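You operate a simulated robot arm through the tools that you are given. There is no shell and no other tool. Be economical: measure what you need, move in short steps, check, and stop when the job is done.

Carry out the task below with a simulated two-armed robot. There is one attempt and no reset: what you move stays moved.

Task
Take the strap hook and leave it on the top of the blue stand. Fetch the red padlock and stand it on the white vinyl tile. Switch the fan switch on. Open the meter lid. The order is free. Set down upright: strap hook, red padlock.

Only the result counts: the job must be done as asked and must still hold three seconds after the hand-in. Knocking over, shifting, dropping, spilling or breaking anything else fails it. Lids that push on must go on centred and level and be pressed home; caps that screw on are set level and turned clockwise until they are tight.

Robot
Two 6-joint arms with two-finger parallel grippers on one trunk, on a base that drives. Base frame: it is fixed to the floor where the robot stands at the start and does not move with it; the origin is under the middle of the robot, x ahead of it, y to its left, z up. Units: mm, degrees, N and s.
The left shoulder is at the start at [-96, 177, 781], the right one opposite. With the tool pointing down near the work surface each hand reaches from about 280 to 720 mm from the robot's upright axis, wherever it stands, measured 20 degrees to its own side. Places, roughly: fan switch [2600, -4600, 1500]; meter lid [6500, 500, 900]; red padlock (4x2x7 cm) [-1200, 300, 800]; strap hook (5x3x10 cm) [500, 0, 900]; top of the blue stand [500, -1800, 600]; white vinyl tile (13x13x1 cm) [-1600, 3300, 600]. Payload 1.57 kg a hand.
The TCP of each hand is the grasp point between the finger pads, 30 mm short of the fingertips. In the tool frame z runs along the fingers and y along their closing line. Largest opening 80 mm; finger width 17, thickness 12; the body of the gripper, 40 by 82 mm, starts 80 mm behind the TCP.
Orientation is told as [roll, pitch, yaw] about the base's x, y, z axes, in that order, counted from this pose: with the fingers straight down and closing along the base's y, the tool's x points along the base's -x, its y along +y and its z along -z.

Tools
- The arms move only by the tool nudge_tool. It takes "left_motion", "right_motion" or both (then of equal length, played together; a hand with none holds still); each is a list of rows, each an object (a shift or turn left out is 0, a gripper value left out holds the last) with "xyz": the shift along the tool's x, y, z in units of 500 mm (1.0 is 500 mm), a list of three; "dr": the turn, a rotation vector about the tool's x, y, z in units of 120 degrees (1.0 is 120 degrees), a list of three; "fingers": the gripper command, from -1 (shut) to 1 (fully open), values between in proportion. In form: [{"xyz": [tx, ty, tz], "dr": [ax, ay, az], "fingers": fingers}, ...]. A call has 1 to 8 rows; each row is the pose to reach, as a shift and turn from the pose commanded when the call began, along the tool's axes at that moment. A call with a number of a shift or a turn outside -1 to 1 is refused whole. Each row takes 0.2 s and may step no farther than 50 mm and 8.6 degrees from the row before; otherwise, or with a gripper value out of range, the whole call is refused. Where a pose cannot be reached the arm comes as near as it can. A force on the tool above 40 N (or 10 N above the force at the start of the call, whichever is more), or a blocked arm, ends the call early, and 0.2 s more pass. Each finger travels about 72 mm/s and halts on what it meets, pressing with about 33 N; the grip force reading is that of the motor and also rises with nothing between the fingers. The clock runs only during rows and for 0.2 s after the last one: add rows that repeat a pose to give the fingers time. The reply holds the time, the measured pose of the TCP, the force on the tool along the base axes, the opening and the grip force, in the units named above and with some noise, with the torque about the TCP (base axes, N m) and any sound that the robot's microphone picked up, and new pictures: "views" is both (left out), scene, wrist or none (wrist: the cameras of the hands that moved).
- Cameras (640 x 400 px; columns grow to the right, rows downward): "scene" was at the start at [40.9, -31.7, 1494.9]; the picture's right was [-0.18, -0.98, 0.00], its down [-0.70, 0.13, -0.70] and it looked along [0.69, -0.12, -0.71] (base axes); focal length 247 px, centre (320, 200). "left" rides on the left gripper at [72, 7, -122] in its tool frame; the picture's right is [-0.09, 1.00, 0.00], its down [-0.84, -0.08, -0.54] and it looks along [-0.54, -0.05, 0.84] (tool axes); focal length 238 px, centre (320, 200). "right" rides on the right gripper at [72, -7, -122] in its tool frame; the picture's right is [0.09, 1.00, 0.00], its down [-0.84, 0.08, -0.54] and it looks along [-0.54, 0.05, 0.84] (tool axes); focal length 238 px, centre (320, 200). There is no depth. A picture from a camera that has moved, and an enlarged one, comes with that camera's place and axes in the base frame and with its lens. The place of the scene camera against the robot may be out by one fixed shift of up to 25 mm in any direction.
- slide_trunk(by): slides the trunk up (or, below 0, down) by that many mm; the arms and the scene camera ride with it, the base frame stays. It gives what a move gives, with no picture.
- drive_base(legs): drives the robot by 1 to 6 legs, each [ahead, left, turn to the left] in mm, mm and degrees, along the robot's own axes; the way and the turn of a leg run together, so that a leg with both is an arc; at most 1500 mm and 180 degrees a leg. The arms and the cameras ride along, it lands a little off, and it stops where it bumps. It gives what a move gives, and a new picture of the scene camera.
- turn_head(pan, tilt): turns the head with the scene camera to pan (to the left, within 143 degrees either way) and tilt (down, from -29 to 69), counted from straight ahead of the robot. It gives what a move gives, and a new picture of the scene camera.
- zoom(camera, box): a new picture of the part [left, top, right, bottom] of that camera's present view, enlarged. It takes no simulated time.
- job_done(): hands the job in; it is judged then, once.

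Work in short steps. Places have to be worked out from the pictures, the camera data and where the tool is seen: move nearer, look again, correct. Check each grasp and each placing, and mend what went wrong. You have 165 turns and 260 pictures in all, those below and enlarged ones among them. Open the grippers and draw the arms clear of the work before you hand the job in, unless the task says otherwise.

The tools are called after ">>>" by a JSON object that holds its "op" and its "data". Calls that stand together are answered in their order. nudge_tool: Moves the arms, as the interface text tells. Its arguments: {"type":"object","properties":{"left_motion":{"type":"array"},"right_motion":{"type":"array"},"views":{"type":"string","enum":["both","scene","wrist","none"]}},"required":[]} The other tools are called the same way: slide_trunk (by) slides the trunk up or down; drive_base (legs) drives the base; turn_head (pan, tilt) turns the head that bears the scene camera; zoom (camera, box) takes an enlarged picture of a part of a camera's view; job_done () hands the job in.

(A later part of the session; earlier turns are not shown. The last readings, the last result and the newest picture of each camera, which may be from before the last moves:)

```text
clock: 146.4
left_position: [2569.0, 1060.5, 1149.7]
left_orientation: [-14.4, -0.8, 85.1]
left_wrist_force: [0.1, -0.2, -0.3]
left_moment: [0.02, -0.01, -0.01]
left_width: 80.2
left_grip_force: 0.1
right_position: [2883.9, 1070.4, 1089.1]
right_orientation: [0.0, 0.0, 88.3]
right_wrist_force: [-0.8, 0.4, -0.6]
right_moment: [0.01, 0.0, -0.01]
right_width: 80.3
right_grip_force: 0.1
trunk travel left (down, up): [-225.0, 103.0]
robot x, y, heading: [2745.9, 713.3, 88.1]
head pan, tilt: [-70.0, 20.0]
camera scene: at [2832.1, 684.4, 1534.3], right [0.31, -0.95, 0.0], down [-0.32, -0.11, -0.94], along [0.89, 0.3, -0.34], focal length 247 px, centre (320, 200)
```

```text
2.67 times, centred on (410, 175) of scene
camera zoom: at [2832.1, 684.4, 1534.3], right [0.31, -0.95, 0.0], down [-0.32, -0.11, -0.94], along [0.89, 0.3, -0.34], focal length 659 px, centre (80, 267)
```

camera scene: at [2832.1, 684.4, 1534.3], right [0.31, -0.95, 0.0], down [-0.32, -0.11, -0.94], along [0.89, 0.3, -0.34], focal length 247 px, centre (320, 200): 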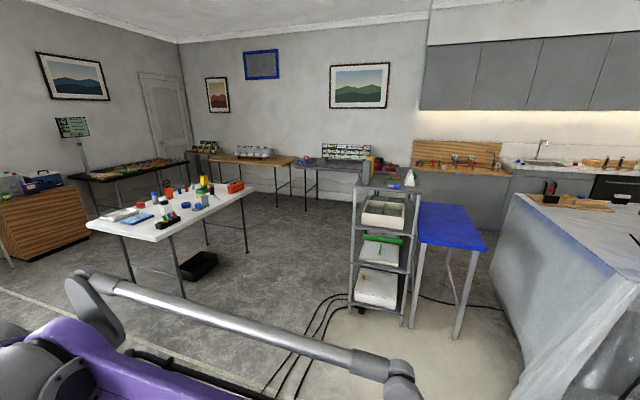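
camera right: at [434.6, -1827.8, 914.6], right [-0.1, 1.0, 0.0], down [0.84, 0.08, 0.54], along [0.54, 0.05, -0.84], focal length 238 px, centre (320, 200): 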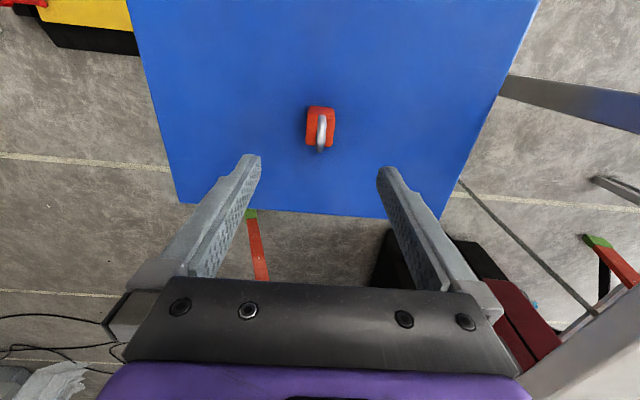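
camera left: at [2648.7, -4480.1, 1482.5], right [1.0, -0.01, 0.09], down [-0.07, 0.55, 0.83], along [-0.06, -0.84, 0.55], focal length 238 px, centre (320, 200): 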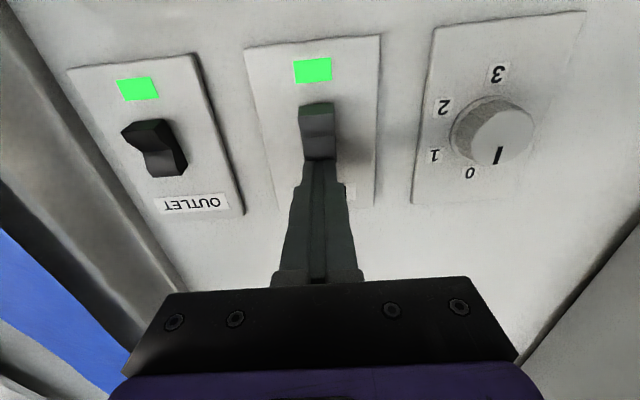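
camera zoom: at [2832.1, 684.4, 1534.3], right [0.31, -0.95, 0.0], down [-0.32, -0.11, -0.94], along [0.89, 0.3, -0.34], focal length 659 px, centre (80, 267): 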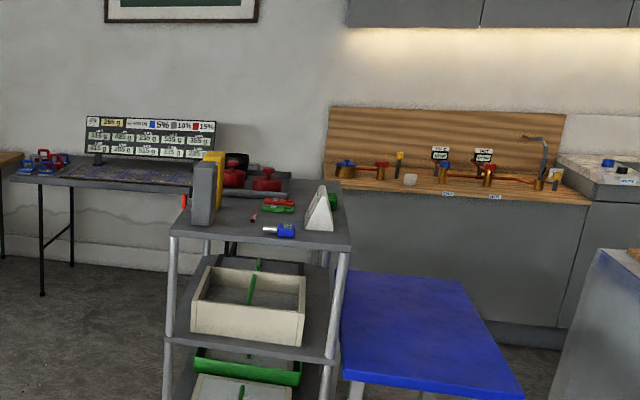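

The meter area is at the far-left kitchen counter. I turn to face +x, pass left of the shelf at y≈1560.

>>> {"op": "drive_base", "data": {"legs": [[0, 0, -88], [800, 830, 0], [1500, 0, 0]]}}

>>> {"op": "turn_head", "data": {"pan": -25, "tilt": 20}}

```text
clock: 165.1
left_position: [5431.9, 1633.6, 1148.9]
left_orientation: [-14.5, -0.8, -4.1]
left_wrist_force: [-0.1, -0.2, 0.3]
left_moment: [0.01, -0.02, -0.03]
left_width: 80.0
left_grip_force: 0.1
right_position: [5443.9, 1317.8, 1089.8]
right_orientation: [0.0, -0.1, -1.3]
right_wrist_force: [-0.6, 0.2, -0.8]
right_moment: [0.0, 0.03, 0.02]
right_width: 80.3
right_grip_force: 0.1
trunk travel left (down, up): [-225.0, 103.0]
robot x, y, heading: [5084.1, 1454.9, -1.2]
head pan, tilt: [-70.0, 20.0]
camera scene: at [5076.4, 1350.1, 1534.3], right [-0.95, -0.32, 0.0], down [-0.11, 0.32, -0.94], along [0.3, -0.89, -0.34], focal length 247 px, centre (320, 200)
```

scene: 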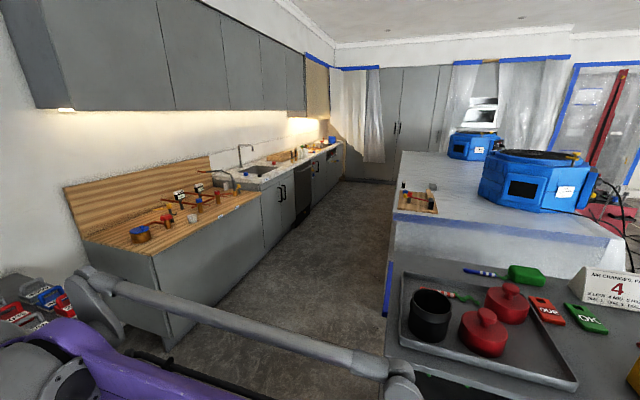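

```text
clock: 166.2
left_position: [5431.8, 1634.9, 1148.9]
left_orientation: [-14.4, -0.9, -4.3]
left_wrist_force: [-0.4, 0.5, -0.3]
left_moment: [0.02, -0.02, -0.02]
left_width: 80.1
left_grip_force: 0.1
right_position: [5445.5, 1318.6, 1089.2]
right_orientation: [0.0, 0.0, -1.2]
right_wrist_force: [-0.6, -0.8, -0.2]
right_moment: [0.01, -0.02, 0.04]
right_width: 80.3
right_grip_force: 0.1
trunk travel left (down, up): [-225.0, 103.0]
robot x, y, heading: [5087.1, 1456.7, -1.2]
head pan, tilt: [-25.0, 20.0]
camera scene: at [5129.8, 1397.1, 1534.3], right [-0.44, -0.9, 0.0], down [-0.31, 0.15, -0.94], along [0.84, -0.41, -0.34], focal length 247 px, centre (320, 200)
```

scene: 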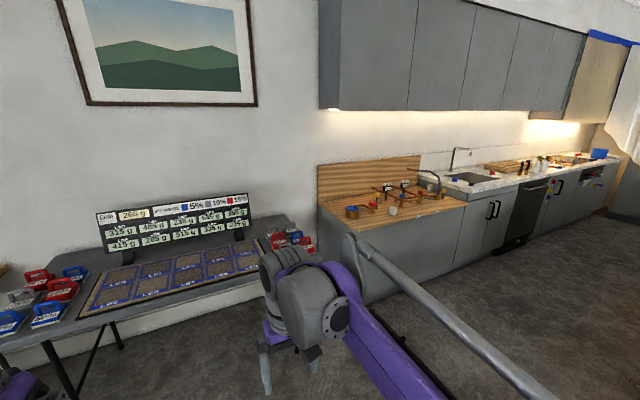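

>>> {"op": "zoom", "data": {"camera": "scene", "box": [310, 150, 480, 240]}}

```text
3.76 times, centred on (395, 195) of scene
camera zoom: at [5129.8, 1397.1, 1534.3], right [-0.44, -0.9, 0.0], down [-0.31, 0.15, -0.94], along [0.84, -0.41, -0.34], focal length 930 px, centre (38, 219)
```

zoom: 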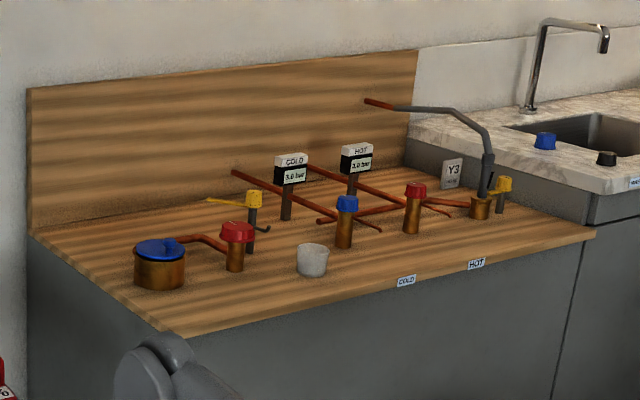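

The brass pot with a blue lid at about [6450, 503, 900] is the meter. Drive to (5590, 350) and look.

>>> {"op": "drive_base", "data": {"legs": [[520, 0, 1.2], [0, -1090, 0]]}}

>>> {"op": "turn_head", "data": {"pan": 10, "tilt": 35}}

>>> {"op": "zoom", "data": {"camera": "scene", "box": [220, 100, 420, 225]}}

```text
clock: 178.7
left_position: [5939.0, 544.3, 1148.8]
left_orientation: [-14.4, -0.9, -2.8]
left_wrist_force: [0.2, 0.6, 0.0]
left_moment: [-0.02, 0.02, -0.01]
left_width: 79.9
left_grip_force: 0.1
right_position: [5959.8, 229.2, 1089.5]
right_orientation: [0.1, -0.1, 0.2]
right_wrist_force: [-0.1, -1.3, 0.4]
right_moment: [-0.01, -0.02, 0.03]
right_width: 79.8
right_grip_force: 0.0
trunk travel left (down, up): [-225.0, 103.0]
robot x, y, heading: [5597.4, 356.4, 0.5]
head pan, tilt: [-25.0, 20.0]
camera scene: at [5642.1, 301.2, 1534.3], right [-0.42, -0.91, 0.0], down [-0.31, 0.14, -0.94], along [0.85, -0.39, -0.34], focal length 247 px, centre (320, 200)
```

scene: 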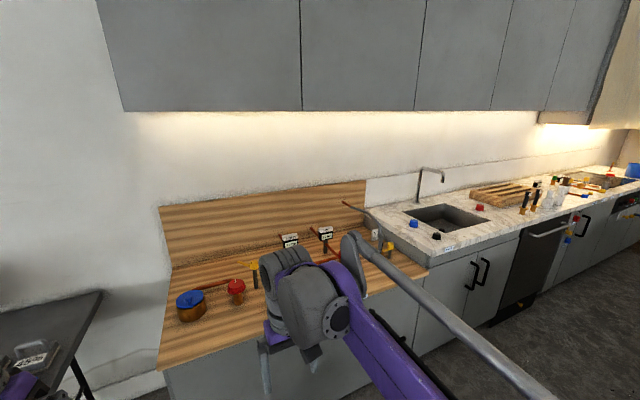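

```text
clock: 179.7
left_position: [5936.7, 544.3, 1148.8]
left_orientation: [-14.4, -0.8, -2.9]
left_wrist_force: [-1.1, 0.0, -0.5]
left_moment: [-0.02, -0.01, -0.01]
left_width: 80.0
left_grip_force: 0.1
right_position: [5959.2, 229.3, 1090.1]
right_orientation: [0.0, -0.1, 0.2]
right_wrist_force: [0.3, 0.3, 0.0]
right_moment: [-0.01, 0.0, 0.02]
right_width: 80.1
right_grip_force: 0.0
trunk travel left (down, up): [-225.0, 103.0]
robot x, y, heading: [5597.8, 350.7, 0.3]
head pan, tilt: [10.0, 35.0]
camera scene: at [5644.3, 355.8, 1510.5], right [0.18, -0.98, 0.0], down [-0.56, -0.1, -0.82], along [0.81, 0.14, -0.57], focal length 247 px, centre (320, 200)
```

scene: 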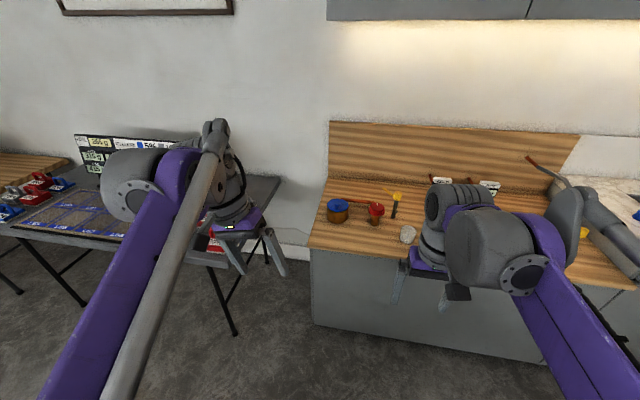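

```text
3.20 times, centred on (320, 162) of scene
camera zoom: at [5644.3, 355.8, 1510.5], right [0.18, -0.98, 0.0], down [-0.56, -0.1, -0.82], along [0.81, 0.14, -0.57], focal length 790 px, centre (320, 320)
```

zoom: 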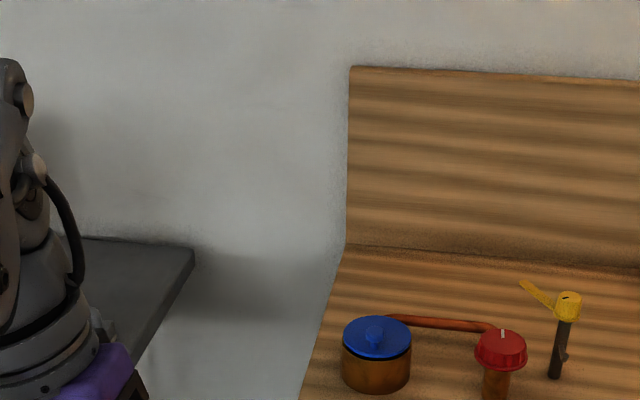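

Two rays put the lid at about [6555, 434, 850]. Drive forward 330 and right 60.

>>> {"op": "drive_base", "data": {"legs": [[330, -60, 0]]}}

>>> {"op": "nudge_tool", "data": {"left_motion": [{"xyz": [-0.06, 0, 0], "dr": [0, 0, 0]}, {"xyz": [-0.12, 0, 0], "dr": [-0.06, 0, 0.01]}, {"xyz": [-0.18, 0, 0], "dr": [-0.12, 0, 0.02]}]}}

```text
clock: 181.9
left_position: [6268.9, 485.9, 1148.9]
left_orientation: [-14.4, -0.8, -3.1]
left_wrist_force: [0.5, -0.2, 0.7]
left_moment: [0.01, 0.0, 0.0]
left_width: 80.3
left_grip_force: 0.0
right_position: [6289.3, 171.5, 1089.5]
right_orientation: [0.0, 0.0, 0.0]
right_wrist_force: [-0.6, 0.3, 0.5]
right_moment: [0.0, 0.0, -0.01]
right_width: 79.8
right_grip_force: 0.0
trunk travel left (down, up): [-225.0, 103.0]
robot x, y, heading: [5929.8, 300.6, 0.0]
head pan, tilt: [10.0, 35.0]
camera scene: at [5975.6, 297.3, 1510.5], right [0.18, -0.98, 0.0], down [-0.56, -0.1, -0.82], along [0.81, 0.14, -0.57], focal length 247 px, centre (320, 200)
```

scene: 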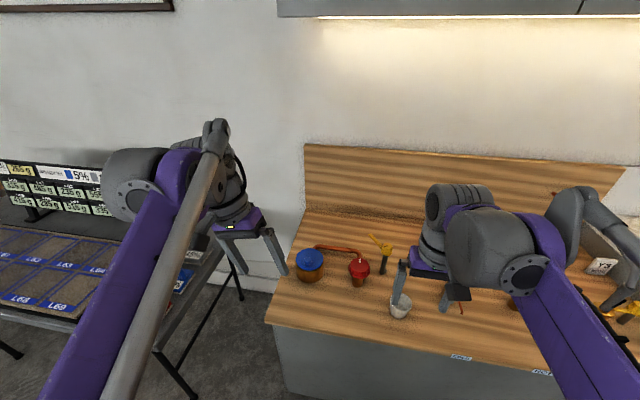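

```text
clock: 182.7
left_position: [6343.7, 517.5, 1150.8]
left_orientation: [-12.8, -4.8, -4.4]
left_wrist_force: [0.1, -0.5, 0.0]
left_moment: [-0.03, 0.07, -0.02]
left_width: 80.1
left_grip_force: 0.0
left hand out of reach, approached as far as the arm can: row 2, 3
right_position: [6290.7, 172.0, 1089.9]
right_orientation: [0.0, 0.0, 0.1]
right_wrist_force: [0.2, 0.1, 0.4]
right_moment: [-0.04, 0.04, -0.02]
right_width: 80.1
right_grip_force: 0.1
trunk travel left (down, up): [-225.0, 103.0]
robot x, y, heading: [5928.2, 300.1, 0.4]
head pan, tilt: [10.0, 35.0]
camera scene: at [5976.3, 298.0, 1510.4], right [0.18, -0.98, 0.0], down [-0.57, -0.1, -0.82], along [0.81, 0.14, -0.57], focal length 247 px, centre (320, 200)
camera left: at [6265.8, 555.4, 1262.1], right [0.18, 0.96, -0.21], down [0.79, -0.02, 0.61], along [0.59, -0.28, -0.76], focal length 238 px, centre (320, 200)
```

scene: 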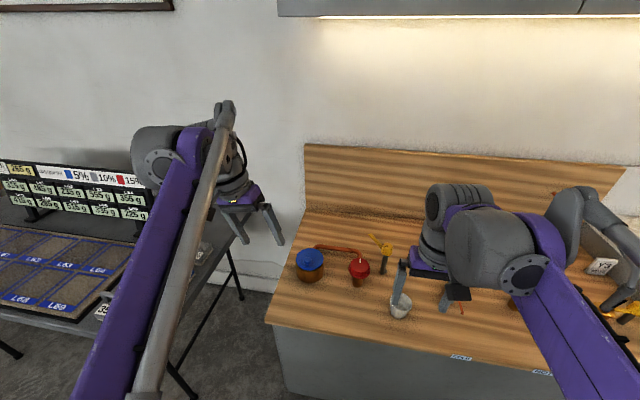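
left: 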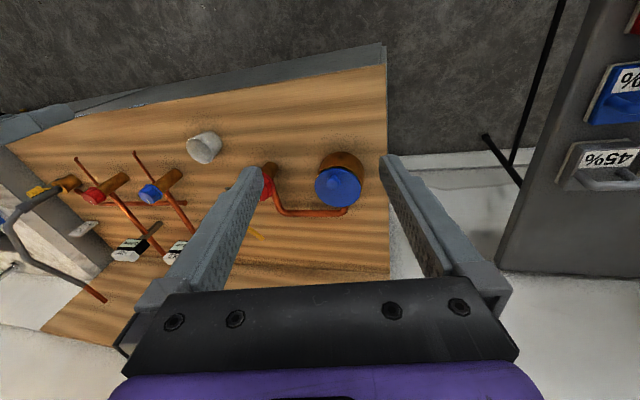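

Lower the hand and bring it toward the meter while levelling the roll.

>>> {"op": "nudge_tool", "data": {"left_motion": [{"xyz": [-0.02, -0.02, 0.08]}, {"xyz": [-0.04, -0.05, 0.16], "dr": [-0.03, 0.01, 0]}, {"xyz": [-0.08, -0.07, 0.22], "dr": [-0.07, 0.02, 0.01]}, {"xyz": [-0.1, -0.08, 0.26], "dr": [-0.105, 0.04, 0.03]}], "views": "wrist"}}

```text
clock: 183.7
left_position: [6386.9, 485.5, 1047.6]
left_orientation: [-13.7, -5.0, -6.8]
left_wrist_force: [0.1, 1.2, -0.1]
left_moment: [-0.02, -0.01, -0.01]
left_width: 79.8
left_grip_force: 0.0
left hand out of reach, approached as far as the arm can: row 2, 3, 4
right_position: [6290.1, 171.8, 1089.5]
right_orientation: [0.0, 0.0, 0.1]
right_wrist_force: [0.1, -0.2, 0.5]
right_moment: [0.01, -0.01, -0.02]
right_width: 80.1
right_grip_force: 0.1
trunk travel left (down, up): [-225.0, 103.0]
robot x, y, heading: [5927.8, 297.1, -0.0]
head pan, tilt: [10.0, 35.0]
camera left: at [6309.6, 529.7, 1158.3], right [0.23, 0.95, -0.23], down [0.79, -0.04, 0.62], along [0.57, -0.32, -0.75], focal length 238 px, centre (320, 200)
```

left: 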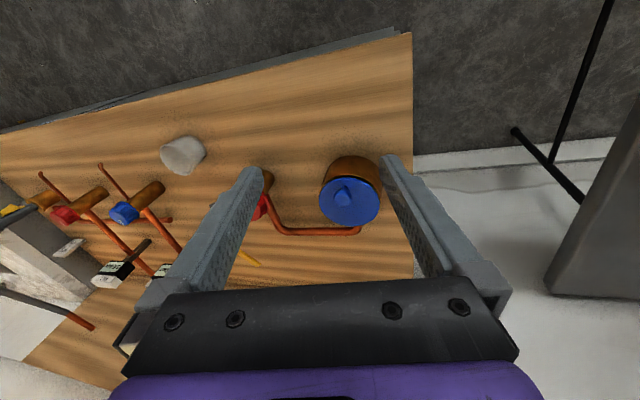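

>>> {"op": "zoom", "data": {"camera": "left", "box": [290, 130, 410, 250]}}

>>> {"op": "zoom", "data": {"camera": "scene", "box": [270, 220, 390, 310]}}

```text
3.33 times, centred on (350, 190) of left
camera zoom: at [6309.6, 529.7, 1158.3], right [0.23, 0.95, -0.23], down [0.79, -0.04, 0.62], along [0.57, -0.32, -0.75], focal length 794 px, centre (220, 233)
```

zoom: 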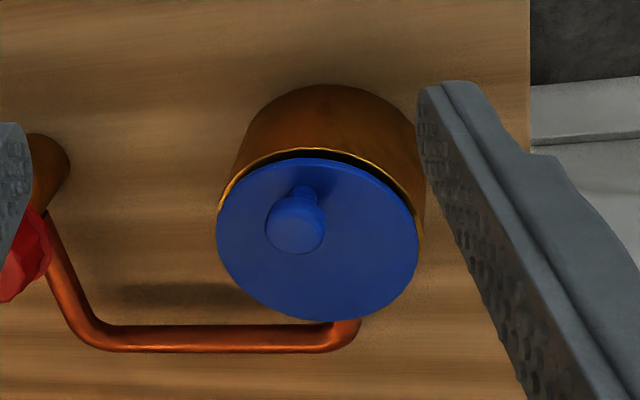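

```text
4.44 times, centred on (330, 265) of scene
camera zoom: at [5975.3, 297.4, 1510.5], right [0.18, -0.98, 0.0], down [-0.56, -0.1, -0.82], along [0.81, 0.14, -0.57], focal length 1098 px, centre (276, -89)
```

zoom: 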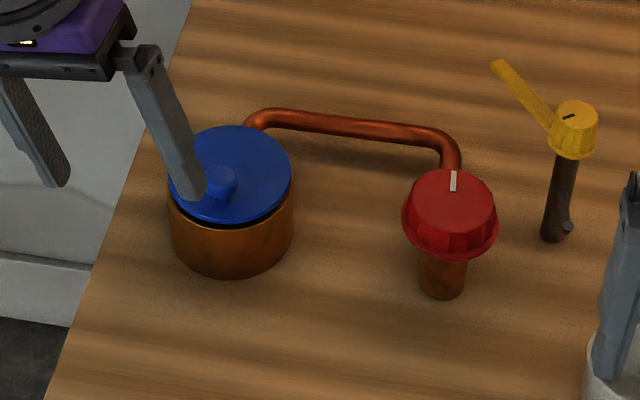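

The knob sits toward the near side of the lid, so the hinge is at the far side. The left wrist is at a joint limit, so I'll use the right hand: retract left, then shift the base left.

>>> {"op": "nudge_tool", "data": {"left_motion": [{"xyz": [0.05, 0, -0.07]}, {"xyz": [0.1, 0.0, -0.14]}, {"xyz": [0.17, 0.0, -0.18]}, {"xyz": [0.25, 0.0, -0.18]}], "views": "none"}}

>>> {"op": "drive_base", "data": {"legs": [[0, 280, 0]]}}

```text
clock: 184.7
left_position: [6257.0, 521.1, 1126.6]
left_orientation: [-13.6, -5.2, -6.9]
left_wrist_force: [-0.9, -0.3, 0.2]
left_moment: [0.01, -0.01, -0.02]
left_width: 80.0
left_grip_force: 0.1
right_position: [6288.4, 170.4, 1089.5]
right_orientation: [0.0, -0.1, 0.1]
right_wrist_force: [0.4, -0.4, -0.3]
right_moment: [0.0, -0.03, 0.01]
right_width: 80.0
right_grip_force: 0.1
trunk travel left (down, up): [-225.0, 103.0]
robot x, y, heading: [5928.1, 297.6, -0.1]
head pan, tilt: [10.0, 35.0]
```

```text
clock: 187.7
left_position: [6258.7, 802.4, 1125.3]
left_orientation: [-13.7, -5.1, -7.2]
left_wrist_force: [-0.9, -0.2, 0.3]
left_moment: [-0.01, 0.01, -0.04]
left_width: 79.6
left_grip_force: 0.1
right_position: [6289.3, 451.7, 1089.9]
right_orientation: [0.0, 0.1, -0.1]
right_wrist_force: [-0.2, 0.0, 0.3]
right_moment: [0.0, 0.04, -0.01]
right_width: 79.9
right_grip_force: 0.0
trunk travel left (down, up): [-225.0, 103.0]
robot x, y, heading: [5927.0, 580.0, -0.1]
head pan, tilt: [10.0, 35.0]
camera scene: at [5975.1, 579.2, 1510.5], right [0.17, -0.98, 0.0], down [-0.56, -0.1, -0.82], along [0.81, 0.14, -0.57], focal length 247 px, centre (320, 200)
```

scene: 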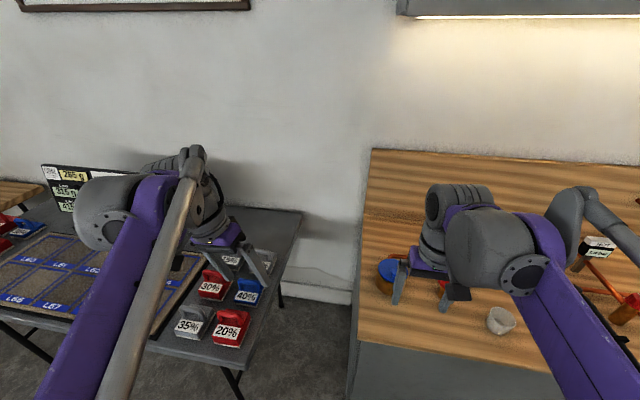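

Move the right hand forward over the meter and look.

>>> {"op": "nudge_tool", "data": {"right_motion": [{"xyz": [-0.08, -0.01, 0.02]}, {"xyz": [-0.16, -0.02, 0.05]}, {"xyz": [-0.24, -0.03, 0.09]}, {"xyz": [-0.3, -0.035, 0.14]}, {"xyz": [-0.34, -0.035, 0.18]}], "views": "wrist"}}

>>> {"op": "zoom", "data": {"camera": "right", "box": [240, 70, 400, 190]}}

```text
clock: 188.9
left_position: [6259.6, 801.2, 1125.2]
left_orientation: [-13.7, -5.1, -7.1]
left_wrist_force: [-0.1, -0.6, 0.5]
left_moment: [0.0, 0.0, 0.01]
left_width: 79.8
left_grip_force: 0.1
right_position: [6459.1, 433.6, 999.2]
right_orientation: [0.0, -0.1, 0.0]
right_wrist_force: [-0.3, 0.5, 0.3]
right_moment: [0.01, -0.01, -0.01]
right_width: 79.7
right_grip_force: 0.2
trunk travel left (down, up): [-225.0, 103.0]
robot x, y, heading: [5925.0, 581.2, 0.2]
head pan, tilt: [10.0, 35.0]
camera right: at [6388.7, 427.5, 1121.6], right [-0.09, 1.0, 0.0], down [0.84, 0.08, 0.54], along [0.54, 0.05, -0.84], focal length 238 px, centre (320, 200)
```

right: 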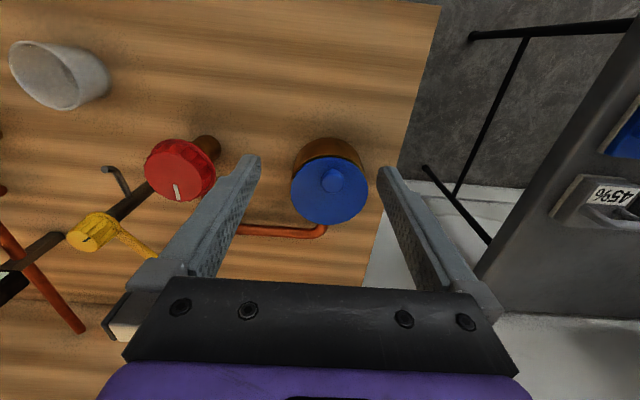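

```text
3.33 times, centred on (320, 130) of right
camera zoom: at [6388.7, 427.5, 1121.6], right [-0.09, 1.0, 0.0], down [0.84, 0.08, 0.54], along [0.54, 0.05, -0.84], focal length 794 px, centre (320, 433)
```

zoom: 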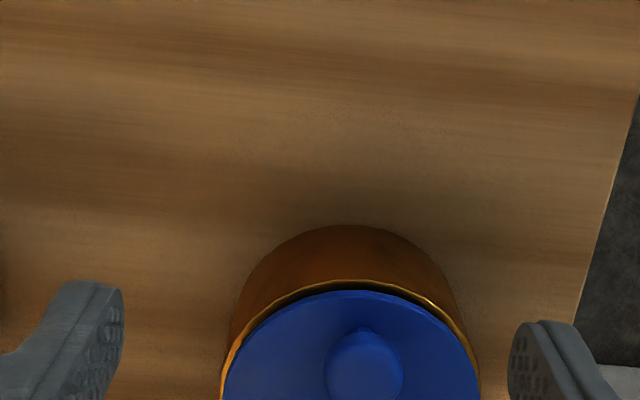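

Triangulated: lid centre [6537, 454, 870], knob head about [6506, 452, 895]. Move over the knob at z≈945 and look.

>>> {"op": "nudge_tool", "data": {"right_motion": [{"xyz": [-0.05, 0.02, 0.02]}, {"xyz": [-0.094, 0.037, 0.05]}, {"xyz": [-0.094, 0.037, 0.108]}], "views": "wrist"}}

>>> {"op": "zoom", "data": {"camera": "right", "box": [240, 110, 400, 230]}}

```text
clock: 189.7
left_position: [6259.7, 801.2, 1126.2]
left_orientation: [-13.6, -5.0, -7.0]
left_wrist_force: [0.4, -0.1, 0.1]
left_moment: [0.0, 0.03, -0.01]
left_width: 80.0
left_grip_force: 0.1
right_position: [6505.4, 451.4, 943.2]
right_orientation: [0.2, 0.0, -0.1]
right_wrist_force: [-0.3, -0.2, -0.5]
right_moment: [0.0, 0.02, 0.02]
right_width: 79.9
right_grip_force: 0.0
trunk travel left (down, up): [-225.0, 103.0]
robot x, y, heading: [5924.3, 582.2, 0.1]
head pan, tilt: [10.0, 35.0]
camera right: at [6434.3, 447.2, 1066.6], right [-0.09, 1.0, 0.0], down [0.84, 0.08, 0.54], along [0.54, 0.05, -0.84], focal length 238 px, centre (320, 200)
```

right: 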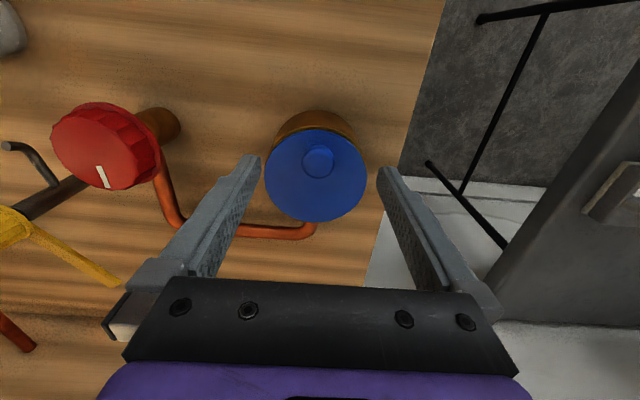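

```text
3.33 times, centred on (320, 170) of right
camera zoom: at [6434.3, 447.2, 1066.6], right [-0.09, 1.0, 0.0], down [0.84, 0.08, 0.54], along [0.54, 0.05, -0.84], focal length 794 px, centre (320, 300)
```

zoom: 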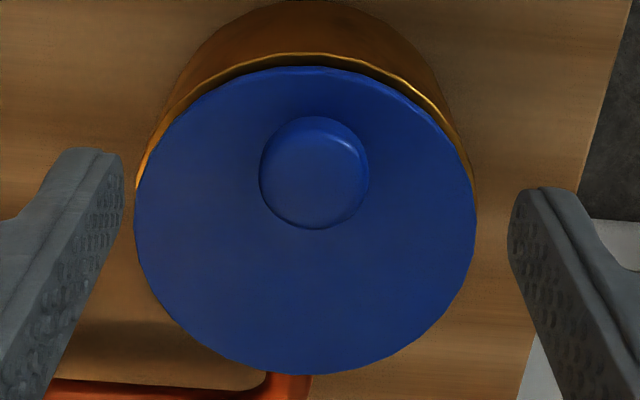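

Knob centred (≈[6511, 453, 890], Ø26). Descend to TCP 909 with fingers half open, then close.

>>> {"op": "nudge_tool", "data": {"right_motion": [{"xyz": [-0.012, 0.003, 0.03], "fingers": 0.3}, {"xyz": [-0.012, 0.003, 0.06], "fingers": 0.3}, {"xyz": [-0.012, 0.003, 0.07], "fingers": 0.3}], "views": "wrist"}}

>>> {"op": "zoom", "data": {"camera": "right", "box": [240, 110, 400, 230]}}

```text
clock: 190.5
left_position: [6259.7, 801.1, 1126.3]
left_orientation: [-13.6, -5.0, -7.2]
left_wrist_force: [-0.4, -0.4, 0.1]
left_moment: [0.01, 0.01, 0.0]
left_width: 79.9
left_grip_force: 0.0
right_position: [6512.0, 454.8, 910.2]
right_orientation: [0.0, 0.0, 0.0]
right_wrist_force: [-0.4, 0.3, -0.2]
right_moment: [-0.01, -0.04, -0.01]
right_width: 52.3
right_grip_force: 0.0
trunk travel left (down, up): [-225.0, 103.0]
robot x, y, heading: [5923.7, 578.0, 0.0]
head pan, tilt: [10.0, 35.0]
camera right: at [6440.3, 448.5, 1032.9], right [-0.09, 1.0, 0.0], down [0.84, 0.08, 0.54], along [0.54, 0.05, -0.84], focal length 238 px, centre (320, 200)
```

right: 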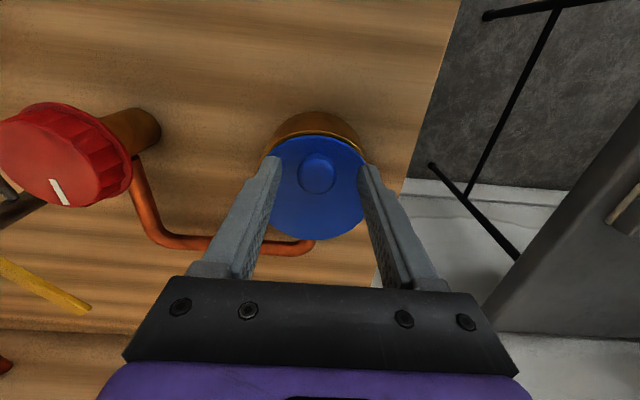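

```text
3.33 times, centred on (320, 170) of right
camera zoom: at [6440.3, 448.5, 1032.9], right [-0.09, 1.0, 0.0], down [0.84, 0.08, 0.54], along [0.54, 0.05, -0.84], focal length 794 px, centre (320, 300)
```

zoom: 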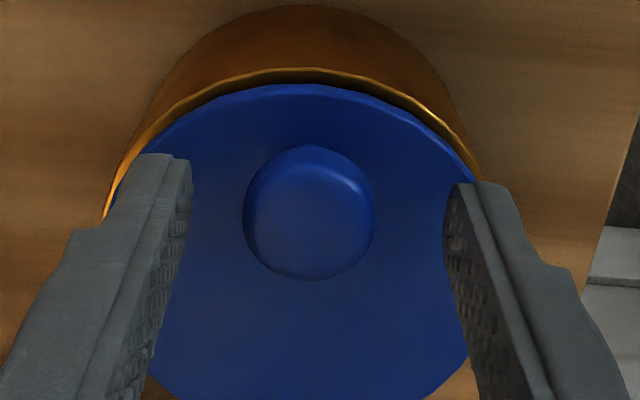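

Knob top seems around z≈880; I descend 10 mm more, guarded.

>>> {"op": "nudge_tool", "data": {"right_motion": [{"xyz": [-0.006, 0, 0.008]}, {"xyz": [-0.006, 0, 0.014]}, {"xyz": [-0.006, 0, 0.02]}], "views": "none"}}

>>> {"op": "zoom", "data": {"camera": "right", "box": [240, 110, 400, 230]}}

```text
clock: 191.3
left_position: [6258.0, 800.9, 1125.2]
left_orientation: [-13.6, -5.1, -7.1]
left_wrist_force: [-0.2, -0.7, -0.3]
left_moment: [0.02, -0.01, 0.0]
left_width: 80.1
left_grip_force: 0.0
right_position: [6515.3, 454.9, 899.5]
right_orientation: [0.1, 0.0, -0.2]
right_wrist_force: [0.4, -0.3, 1.1]
right_moment: [0.01, -0.02, 0.03]
right_width: 52.0
right_grip_force: 0.0
trunk travel left (down, up): [-225.0, 103.0]
robot x, y, heading: [5929.4, 579.9, -0.0]
head pan, tilt: [10.0, 35.0]
```

```text
3.33 times, centred on (320, 170) of right
camera zoom: at [6444.1, 448.4, 1022.9], right [-0.09, 1.0, 0.0], down [0.84, 0.08, 0.54], along [0.54, 0.05, -0.84], focal length 794 px, centre (320, 300)
```

zoom: 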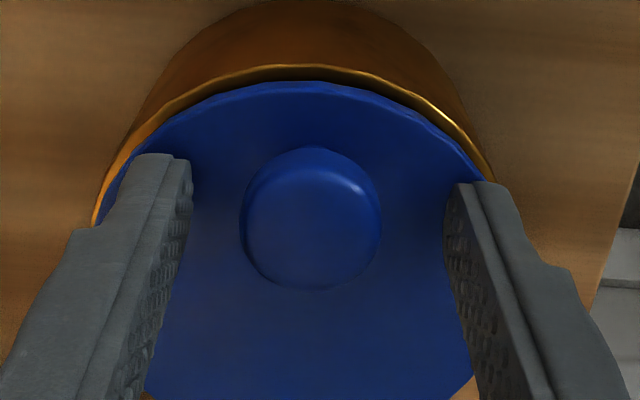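

Knob top is ≈20 mm below TCP (10 mm above the tips). Down 4 mm more and close.

>>> {"op": "nudge_tool", "data": {"right_motion": [{"xyz": [0, -0.003, 0.008]}, {"xyz": [0, -0.003, 0.008], "fingers": -1}, {"xyz": [0, -0.003, 0.008], "fingers": -1}, {"xyz": [0, -0.003, 0.008], "fingers": -1}], "views": "wrist"}}

```text
clock: 192.3
left_position: [6255.3, 801.6, 1125.6]
left_orientation: [-13.6, -5.3, -7.1]
left_wrist_force: [-0.2, 0.1, -0.2]
left_moment: [0.03, 0.01, 0.0]
left_width: 80.0
left_grip_force: 0.1
right_position: [6513.4, 451.9, 898.4]
right_orientation: [0.0, -0.2, -0.1]
right_wrist_force: [-1.3, -6.2, 37.4]
right_moment: [-0.03, -1.1, -0.06]
right_width: 25.0
right_grip_force: 36.7
trunk travel left (down, up): [-225.0, 103.0]
robot x, y, heading: [5926.7, 581.9, -0.0]
head pan, tilt: [10.0, 35.0]
camera right: at [6441.0, 446.6, 1021.7], right [-0.09, 1.0, 0.0], down [0.84, 0.08, 0.54], along [0.54, 0.05, -0.84], focal length 238 px, centre (320, 200)
```

right: 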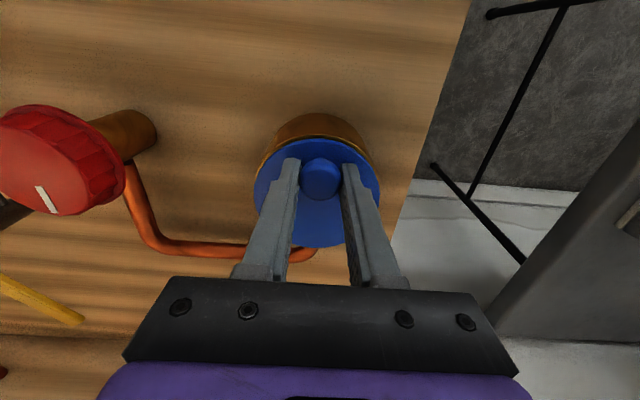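

Knob is held (25 mm). I now swing it up about the far hinge (≈[6586, 866]) with matching pitch, first 24°.

>>> {"op": "nudge_tool", "data": {"right_motion": [{"xyz": [-0.0104, 0, -0.026], "dr": [0, -0.0667, 0], "fingers": -1}, {"xyz": [-0.0234, 0, -0.043], "dr": [0, -0.1333, 0], "fingers": -1}, {"xyz": [-0.0388, 0, -0.059], "dr": [0, -0.2, 0], "fingers": -1}], "views": "both"}}

```text
clock: 193.1
left_position: [6258.1, 803.2, 1125.5]
left_orientation: [-13.7, -5.1, -6.9]
left_wrist_force: [0.5, 0.2, 0.1]
left_moment: [-0.02, 0.01, -0.01]
left_width: 79.7
left_grip_force: 0.1
right_position: [6534.7, 455.0, 926.5]
right_orientation: [0.1, -24.2, 0.0]
right_wrist_force: [-0.7, 0.6, -0.1]
right_moment: [-0.03, 0.0, -0.01]
right_width: 0.0
right_grip_force: 21.0
trunk travel left (down, up): [-225.0, 103.0]
robot x, y, heading: [5926.0, 580.3, -0.0]
head pan, tilt: [10.0, 35.0]
camera scene: at [5974.5, 579.9, 1510.5], right [0.17, -0.98, 0.0], down [-0.56, -0.1, -0.82], along [0.81, 0.14, -0.57], focal length 247 px, centre (320, 200)
camera right: at [6419.6, 449.0, 1009.1], right [-0.08, 1.0, -0.04], down [0.54, 0.08, 0.84], along [0.84, 0.05, -0.55], focal length 238 px, centre (320, 200)
```

scene: 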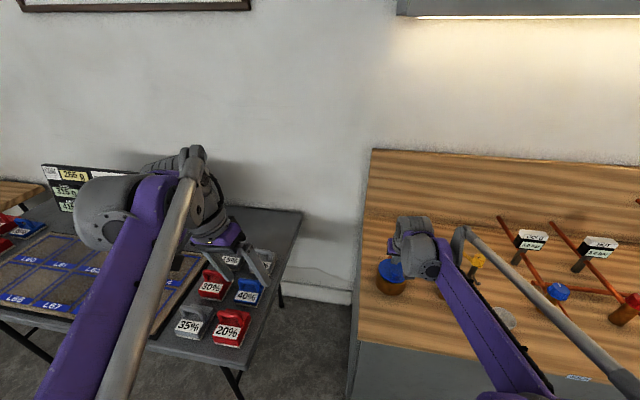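
right: 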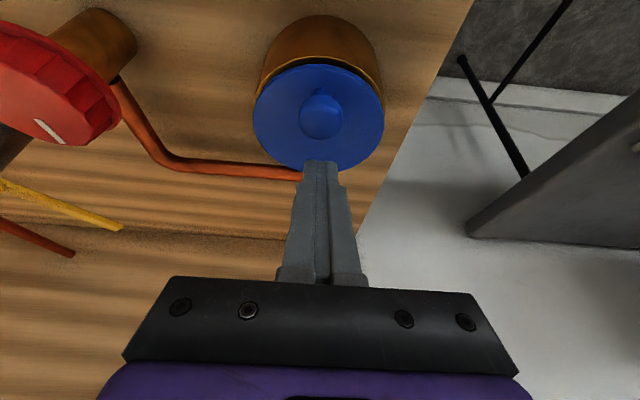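

The fingers slipped off the knob. I look closely at the lid for the hinge.

>>> {"op": "zoom", "data": {"camera": "right", "box": [230, 5, 400, 185]}}

>>> {"op": "zoom", "data": {"camera": "scene", "box": [360, 235, 440, 305]}}

```text
2.22 times, centred on (315, 95) of right
camera zoom: at [6419.6, 449.0, 1009.1], right [-0.08, 1.0, -0.04], down [0.54, 0.08, 0.84], along [0.84, 0.05, -0.55], focal length 530 px, centre (331, 433)
```

zoom: 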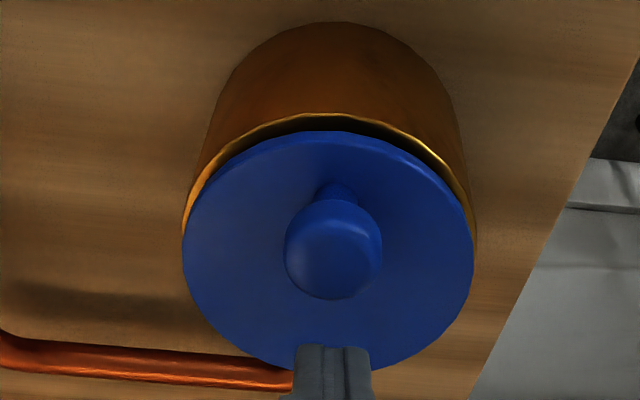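

```text
5.71 times, centred on (400, 270) of scene
camera zoom: at [5974.5, 579.9, 1510.5], right [0.17, -0.98, 0.0], down [-0.56, -0.1, -0.82], along [0.81, 0.14, -0.57], focal length 1411 px, centre (-137, -200)
```

zoom: 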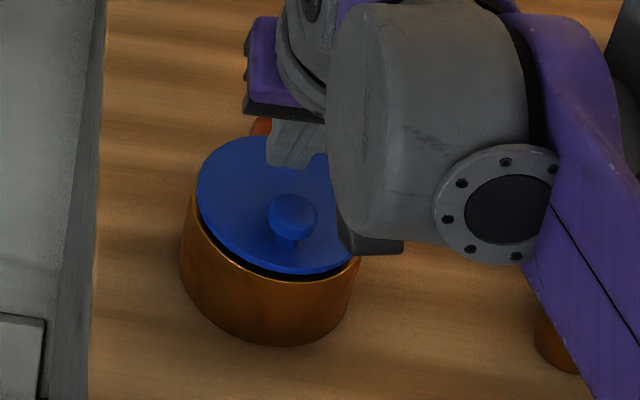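

The grip was at the head's equator; likely I swung too fast. I back up, level the hand, and regrip for a slower swing.

>>> {"op": "nudge_tool", "data": {"right_motion": [{"xyz": [0, 0, -0.06], "dr": [0, 0.0667, 0]}, {"xyz": [0, 0, -0.1], "dr": [0, 0.1333, 0]}, {"xyz": [0, 0, -0.1], "dr": [0, 0.2, 0], "fingers": 0.3}, {"xyz": [0, 0, -0.1], "dr": [0, 0.2, 0], "fingers": 0.3}], "views": "wrist"}}

```text
clock: 194.1
left_position: [6258.0, 800.5, 1125.9]
left_orientation: [-13.7, -5.1, -7.0]
left_wrist_force: [-0.6, -0.9, 0.3]
left_moment: [0.0, -0.03, -0.01]
left_width: 80.0
left_grip_force: 0.0
right_position: [6513.1, 452.7, 972.6]
right_orientation: [0.0, 0.1, -0.2]
right_wrist_force: [0.6, -0.2, 0.0]
right_moment: [0.01, -0.02, 0.02]
right_width: 51.8
right_grip_force: 0.1
trunk travel left (down, up): [-225.0, 103.0]
robot x, y, heading: [5928.9, 581.4, -0.0]
head pan, tilt: [10.0, 35.0]
camera right: at [6441.3, 446.8, 1095.9], right [-0.09, 1.0, 0.0], down [0.84, 0.08, 0.54], along [0.54, 0.05, -0.84], focal length 238 px, centre (320, 200)
```

right: 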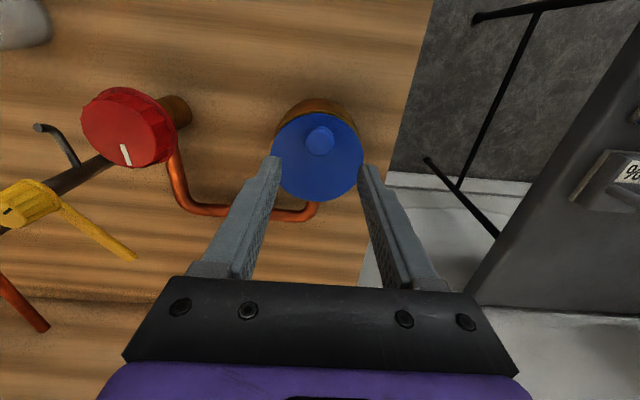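

Descend again to near the lid.

>>> {"op": "nudge_tool", "data": {"right_motion": [{"xyz": [0, 0, 0.07]}, {"xyz": [0, 0, 0.12]}, {"xyz": [0, 0, 0.136]}, {"xyz": [0, 0, 0.14]}, {"xyz": [0, 0, 0.144]}, {"xyz": [0, 0, 0.148]}, {"xyz": [0, 0, 0.152]}], "views": "none"}}

```text
clock: 195.9
left_position: [6258.4, 800.5, 1127.3]
left_orientation: [-13.8, -5.1, -7.1]
left_wrist_force: [0.5, 0.5, -0.3]
left_moment: [0.01, -0.02, 0.0]
left_width: 80.2
left_grip_force: 0.1
right_position: [6512.2, 451.6, 898.2]
right_orientation: [0.0, -0.3, -0.1]
right_wrist_force: [2.5, 0.1, 22.5]
right_moment: [0.09, -0.25, -0.08]
right_width: 52.1
right_grip_force: 0.0
trunk travel left (down, up): [-225.0, 103.0]
robot x, y, heading: [5928.2, 581.3, 0.2]
head pan, tilt: [10.0, 35.0]
stopped in row 7 (right hand): the force on the tool passed its limit at 41 N (the readings are from after the stop); the commanded pose is now the measured one
```

Tips rest on the lid (z≈868). Close the fingers, then test a slow swing of 8°.

>>> {"op": "nudge_tool", "data": {"right_motion": [{"xyz": [0, 0, -0.002], "fingers": -1}, {"xyz": [0, 0, -0.002], "fingers": -1}, {"xyz": [0, 0, -0.002], "fingers": -1}, {"xyz": [0, 0, -0.002], "fingers": -1}], "views": "none"}}

>>> {"op": "nudge_tool", "data": {"right_motion": [{"xyz": [-0.0015, 0, -0.005], "dr": [0, -0.0125, 0]}, {"xyz": [-0.0035, 0, -0.01], "dr": [0, -0.025, 0]}, {"xyz": [-0.006, 0, -0.0145], "dr": [0, -0.04, 0]}, {"xyz": [-0.0104, 0, -0.0198], "dr": [0, -0.0667, 0]}], "views": "wrist"}}

```text
clock: 196.9
left_position: [6257.6, 803.2, 1126.3]
left_orientation: [-13.7, -5.2, -7.1]
left_wrist_force: [0.4, 0.1, -0.6]
left_moment: [-0.01, 0.0, 0.01]
left_width: 79.9
left_grip_force: 0.0
right_position: [6512.2, 452.1, 898.8]
right_orientation: [0.0, -0.4, -0.1]
right_wrist_force: [-3.0, 0.7, 22.4]
right_moment: [0.08, -0.26, 0.03]
right_width: 25.2
right_grip_force: 36.0
trunk travel left (down, up): [-225.0, 103.0]
robot x, y, heading: [5926.4, 577.1, 0.0]
head pan, tilt: [10.0, 35.0]
```

```text
clock: 197.9
left_position: [6258.1, 801.9, 1125.9]
left_orientation: [-13.6, -5.2, -7.1]
left_wrist_force: [0.2, -0.7, -0.2]
left_moment: [0.02, 0.02, -0.04]
left_width: 80.2
left_grip_force: 0.0
right_position: [6518.0, 453.0, 908.3]
right_orientation: [-0.1, -8.0, 0.0]
right_wrist_force: [-19.9, 2.7, -5.0]
right_moment: [0.0, 1.06, 0.01]
right_width: 25.2
right_grip_force: 36.8
trunk travel left (down, up): [-225.0, 103.0]
robot x, y, heading: [5924.6, 582.8, -0.2]
head pan, tilt: [10.0, 35.0]
camera right: at [6430.2, 446.4, 1020.2], right [-0.09, 1.0, -0.01], down [0.75, 0.08, 0.65], along [0.65, 0.05, -0.76], focal length 238 px, centre (320, 200)
```

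right: 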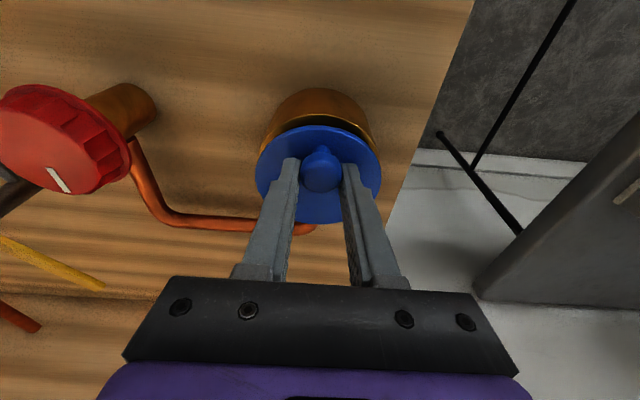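

The lid is lifting. A −20 N x-force says to move less forward; continue 16° more with a small correction.

>>> {"op": "nudge_tool", "data": {"right_motion": [{"xyz": [0, 0, -0.0052], "dr": [0, -0.0167, 0]}, {"xyz": [-0.0008, 0, -0.0101], "dr": [0, -0.0333, 0]}, {"xyz": [-0.0032, 0, -0.015], "dr": [0, -0.05, 0]}, {"xyz": [-0.0054, 0, -0.0198], "dr": [0, -0.0667, 0]}, {"xyz": [-0.008, 0, -0.0246], "dr": [0, -0.0833, 0]}, {"xyz": [-0.0107, 0, -0.0293], "dr": [0, -0.1, 0]}, {"xyz": [-0.0134, 0, -0.034], "dr": [0, -0.1167, 0]}, {"xyz": [-0.0166, 0, -0.0385], "dr": [0, -0.1333, 0]}], "views": "wrist"}}

```text
clock: 199.7
left_position: [6259.3, 801.5, 1125.6]
left_orientation: [-13.6, -5.1, -7.1]
left_wrist_force: [-0.3, 0.4, 0.8]
left_moment: [-0.02, -0.01, 0.0]
left_width: 79.9
left_grip_force: 0.0
right_position: [6526.2, 453.5, 929.3]
right_orientation: [-0.2, -24.4, -0.1]
right_wrist_force: [0.2, 3.5, -10.1]
right_moment: [0.07, 0.59, -0.03]
right_width: 24.8
right_grip_force: 36.7
trunk travel left (down, up): [-225.0, 103.0]
robot x, y, heading: [5926.8, 581.9, -0.0]
head pan, tilt: [10.0, 35.0]
camera right: at [6410.5, 446.3, 1011.2], right [-0.08, 1.0, -0.04], down [0.54, 0.08, 0.84], along [0.84, 0.05, -0.54], focal length 238 px, centre (320, 200)
```

right: 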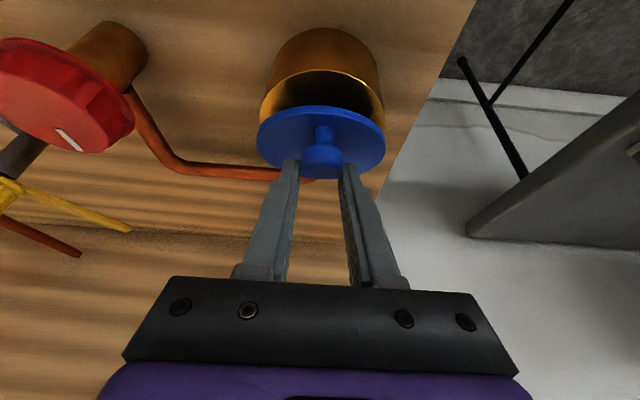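

Lid is about 25° open and following well. Continue 16°.

>>> {"op": "nudge_tool", "data": {"right_motion": [{"xyz": [-0.0018, 0, -0.0052], "dr": [0, -0.0167, 0]}, {"xyz": [-0.0038, 0, -0.0101], "dr": [0, -0.0333, 0]}, {"xyz": [-0.0062, 0, -0.015], "dr": [0, -0.05, 0]}, {"xyz": [-0.0084, 0, -0.0198], "dr": [0, -0.0667, 0]}, {"xyz": [-0.011, 0, -0.0246], "dr": [0, -0.0833, 0]}, {"xyz": [-0.0137, 0, -0.0293], "dr": [0, -0.1, 0]}, {"xyz": [-0.0164, 0, -0.034], "dr": [0, -0.1167, 0]}, {"xyz": [-0.0196, 0, -0.0385], "dr": [0, -0.1333, 0]}], "views": "wrist"}}

```text
clock: 201.5
left_position: [6258.9, 800.3, 1125.2]
left_orientation: [-13.7, -5.1, -7.1]
left_wrist_force: [0.5, -0.8, 0.0]
left_moment: [-0.03, 0.0, 0.01]
left_width: 80.1
left_grip_force: 0.0
right_position: [6526.2, 452.1, 949.9]
right_orientation: [0.0, -40.2, 0.0]
right_wrist_force: [0.5, -0.3, 0.0]
right_moment: [0.01, 0.02, -0.01]
right_width: 0.0
right_grip_force: 21.7
trunk travel left (down, up): [-225.0, 103.0]
robot x, y, heading: [5926.9, 581.9, 0.0]
head pan, tilt: [10.0, 35.0]
camera right: at [6393.3, 445.9, 997.3], right [-0.07, 1.0, -0.06], down [0.29, 0.08, 0.95], along [0.95, 0.05, -0.29], focal length 238 px, centre (320, 200)
```

right: 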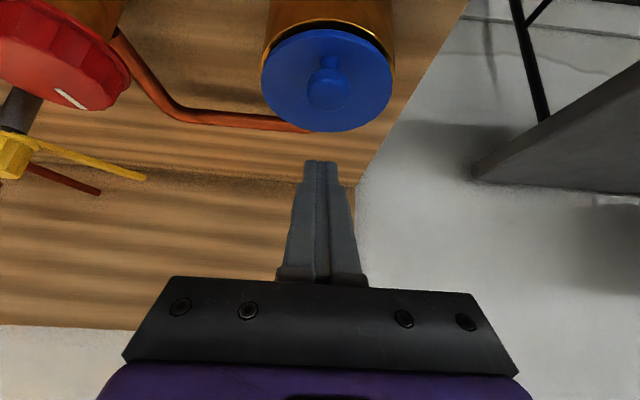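

It slipped again: I had the pitch sense reversed (the lid's top turns away from me). I'll grip the knob head higher, keep the hand down, and let the knob pivot in the pads. First level the hand above it.

>>> {"op": "nudge_tool", "data": {"right_motion": [{"xyz": [0, 0, -0.04], "dr": [0, 0.0667, 0]}, {"xyz": [0, 0, -0.04], "dr": [0, 0.1333, 0]}, {"xyz": [0, 0, -0.04], "dr": [0, 0.2, 0]}, {"xyz": [0, 0, -0.04], "dr": [0, 0.2667, 0]}, {"xyz": [0, 0, -0.04], "dr": [0, 0.335, 0], "fingers": 0.3}, {"xyz": [0, 0, -0.04], "dr": [0, 0.335, 0], "fingers": 0.3}], "views": "wrist"}}

```text
clock: 202.9
left_position: [6258.4, 801.7, 1127.4]
left_orientation: [-13.8, -5.1, -7.1]
left_wrist_force: [0.2, 0.3, 0.5]
left_moment: [0.02, -0.03, 0.02]
left_width: 79.6
left_grip_force: 0.2
right_position: [6513.1, 452.5, 965.5]
right_orientation: [0.0, 0.1, -0.1]
right_wrist_force: [0.7, -0.2, 0.0]
right_moment: [-0.01, 0.03, -0.02]
right_width: 51.8
right_grip_force: 0.1
trunk travel left (down, up): [-225.0, 103.0]
robot x, y, heading: [5927.4, 584.5, 0.1]
head pan, tilt: [10.0, 35.0]
camera right: at [6441.9, 446.1, 1088.3], right [-0.09, 1.0, 0.0], down [0.84, 0.08, 0.54], along [0.54, 0.05, -0.84], focal length 238 px, centre (320, 200)
```

right: 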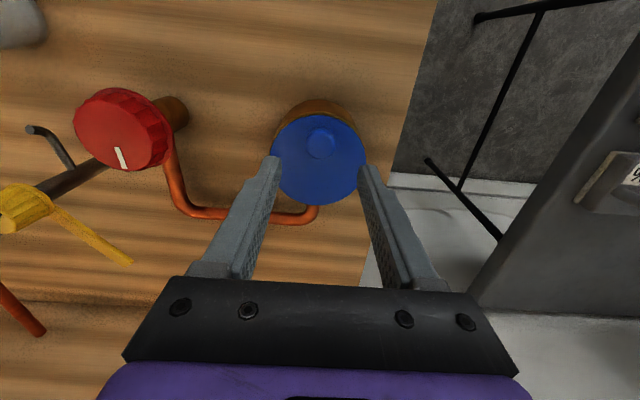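

Descend to TCP 904 and close on the knob head.

>>> {"op": "nudge_tool", "data": {"right_motion": [{"xyz": [0, 0, 0.07]}, {"xyz": [0, 0, 0.123]}, {"xyz": [0, 0, 0.123], "fingers": -1}, {"xyz": [0, 0, 0.123], "fingers": -1}, {"xyz": [0, 0, 0.123], "fingers": -1}, {"xyz": [0, 0, 0.123], "fingers": -1}], "views": "wrist"}}

```text
clock: 204.3
left_position: [6258.9, 801.9, 1127.1]
left_orientation: [-13.7, -5.0, -7.1]
left_wrist_force: [0.8, -0.7, 0.2]
left_moment: [-0.03, 0.0, -0.01]
left_width: 80.3
left_grip_force: 0.1
right_position: [6513.2, 451.2, 903.7]
right_orientation: [0.0, 0.1, -0.1]
right_wrist_force: [-0.6, -1.5, -4.0]
right_moment: [-0.03, 0.32, -0.03]
right_width: 25.3
right_grip_force: 36.5
trunk travel left (down, up): [-225.0, 103.0]
robot x, y, heading: [5926.6, 582.0, -0.0]
head pan, tilt: [10.0, 35.0]
camera right: at [6442.3, 446.3, 1026.8], right [-0.09, 1.0, 0.0], down [0.84, 0.08, 0.54], along [0.54, 0.05, -0.84], focal length 238 px, centre (320, 200)
```

right: 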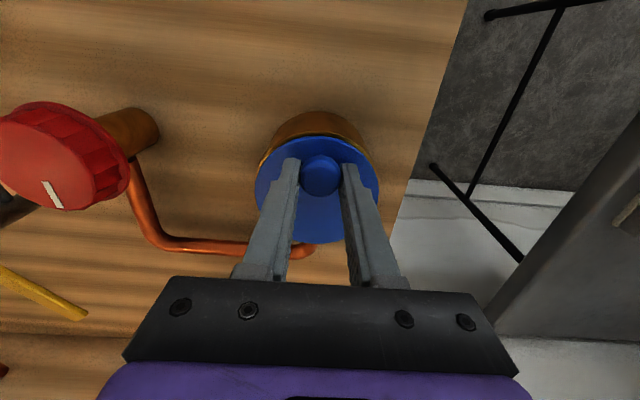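

Gripped at full diameter. Swing along the arc 0→30°.

>>> {"op": "nudge_tool", "data": {"right_motion": [{"xyz": [-0.001, 0, -0.005]}, {"xyz": [-0.003, 0, -0.0128]}, {"xyz": [-0.0072, 0, -0.0252]}, {"xyz": [-0.0122, 0, -0.0374]}, {"xyz": [-0.0186, 0, -0.0488]}, {"xyz": [-0.0258, 0, -0.0598]}, {"xyz": [-0.0338, 0, -0.0702]}], "views": "wrist"}}

```text
clock: 205.9
left_position: [6260.5, 801.1, 1125.5]
left_orientation: [-13.8, -4.9, -7.1]
left_wrist_force: [-0.1, 0.5, 0.1]
left_moment: [-0.03, 0.03, 0.03]
left_width: 80.1
left_grip_force: 0.1
right_position: [6530.3, 451.8, 939.3]
right_orientation: [0.0, 0.0, -0.2]
right_wrist_force: [-2.3, 1.0, -15.2]
right_moment: [0.0, 0.98, 0.02]
right_width: 25.5
right_grip_force: 36.5
trunk travel left (down, up): [-225.0, 103.0]
robot x, y, heading: [5925.7, 584.1, 0.5]
head pan, tilt: [10.0, 35.0]
camera right: at [6458.7, 446.2, 1061.5], right [-0.09, 1.0, 0.0], down [0.84, 0.08, 0.54], along [0.54, 0.05, -0.84], focal length 238 px, centre (320, 200)
```

right: 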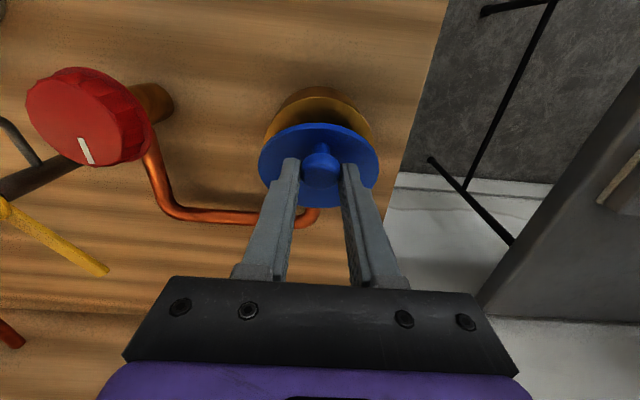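

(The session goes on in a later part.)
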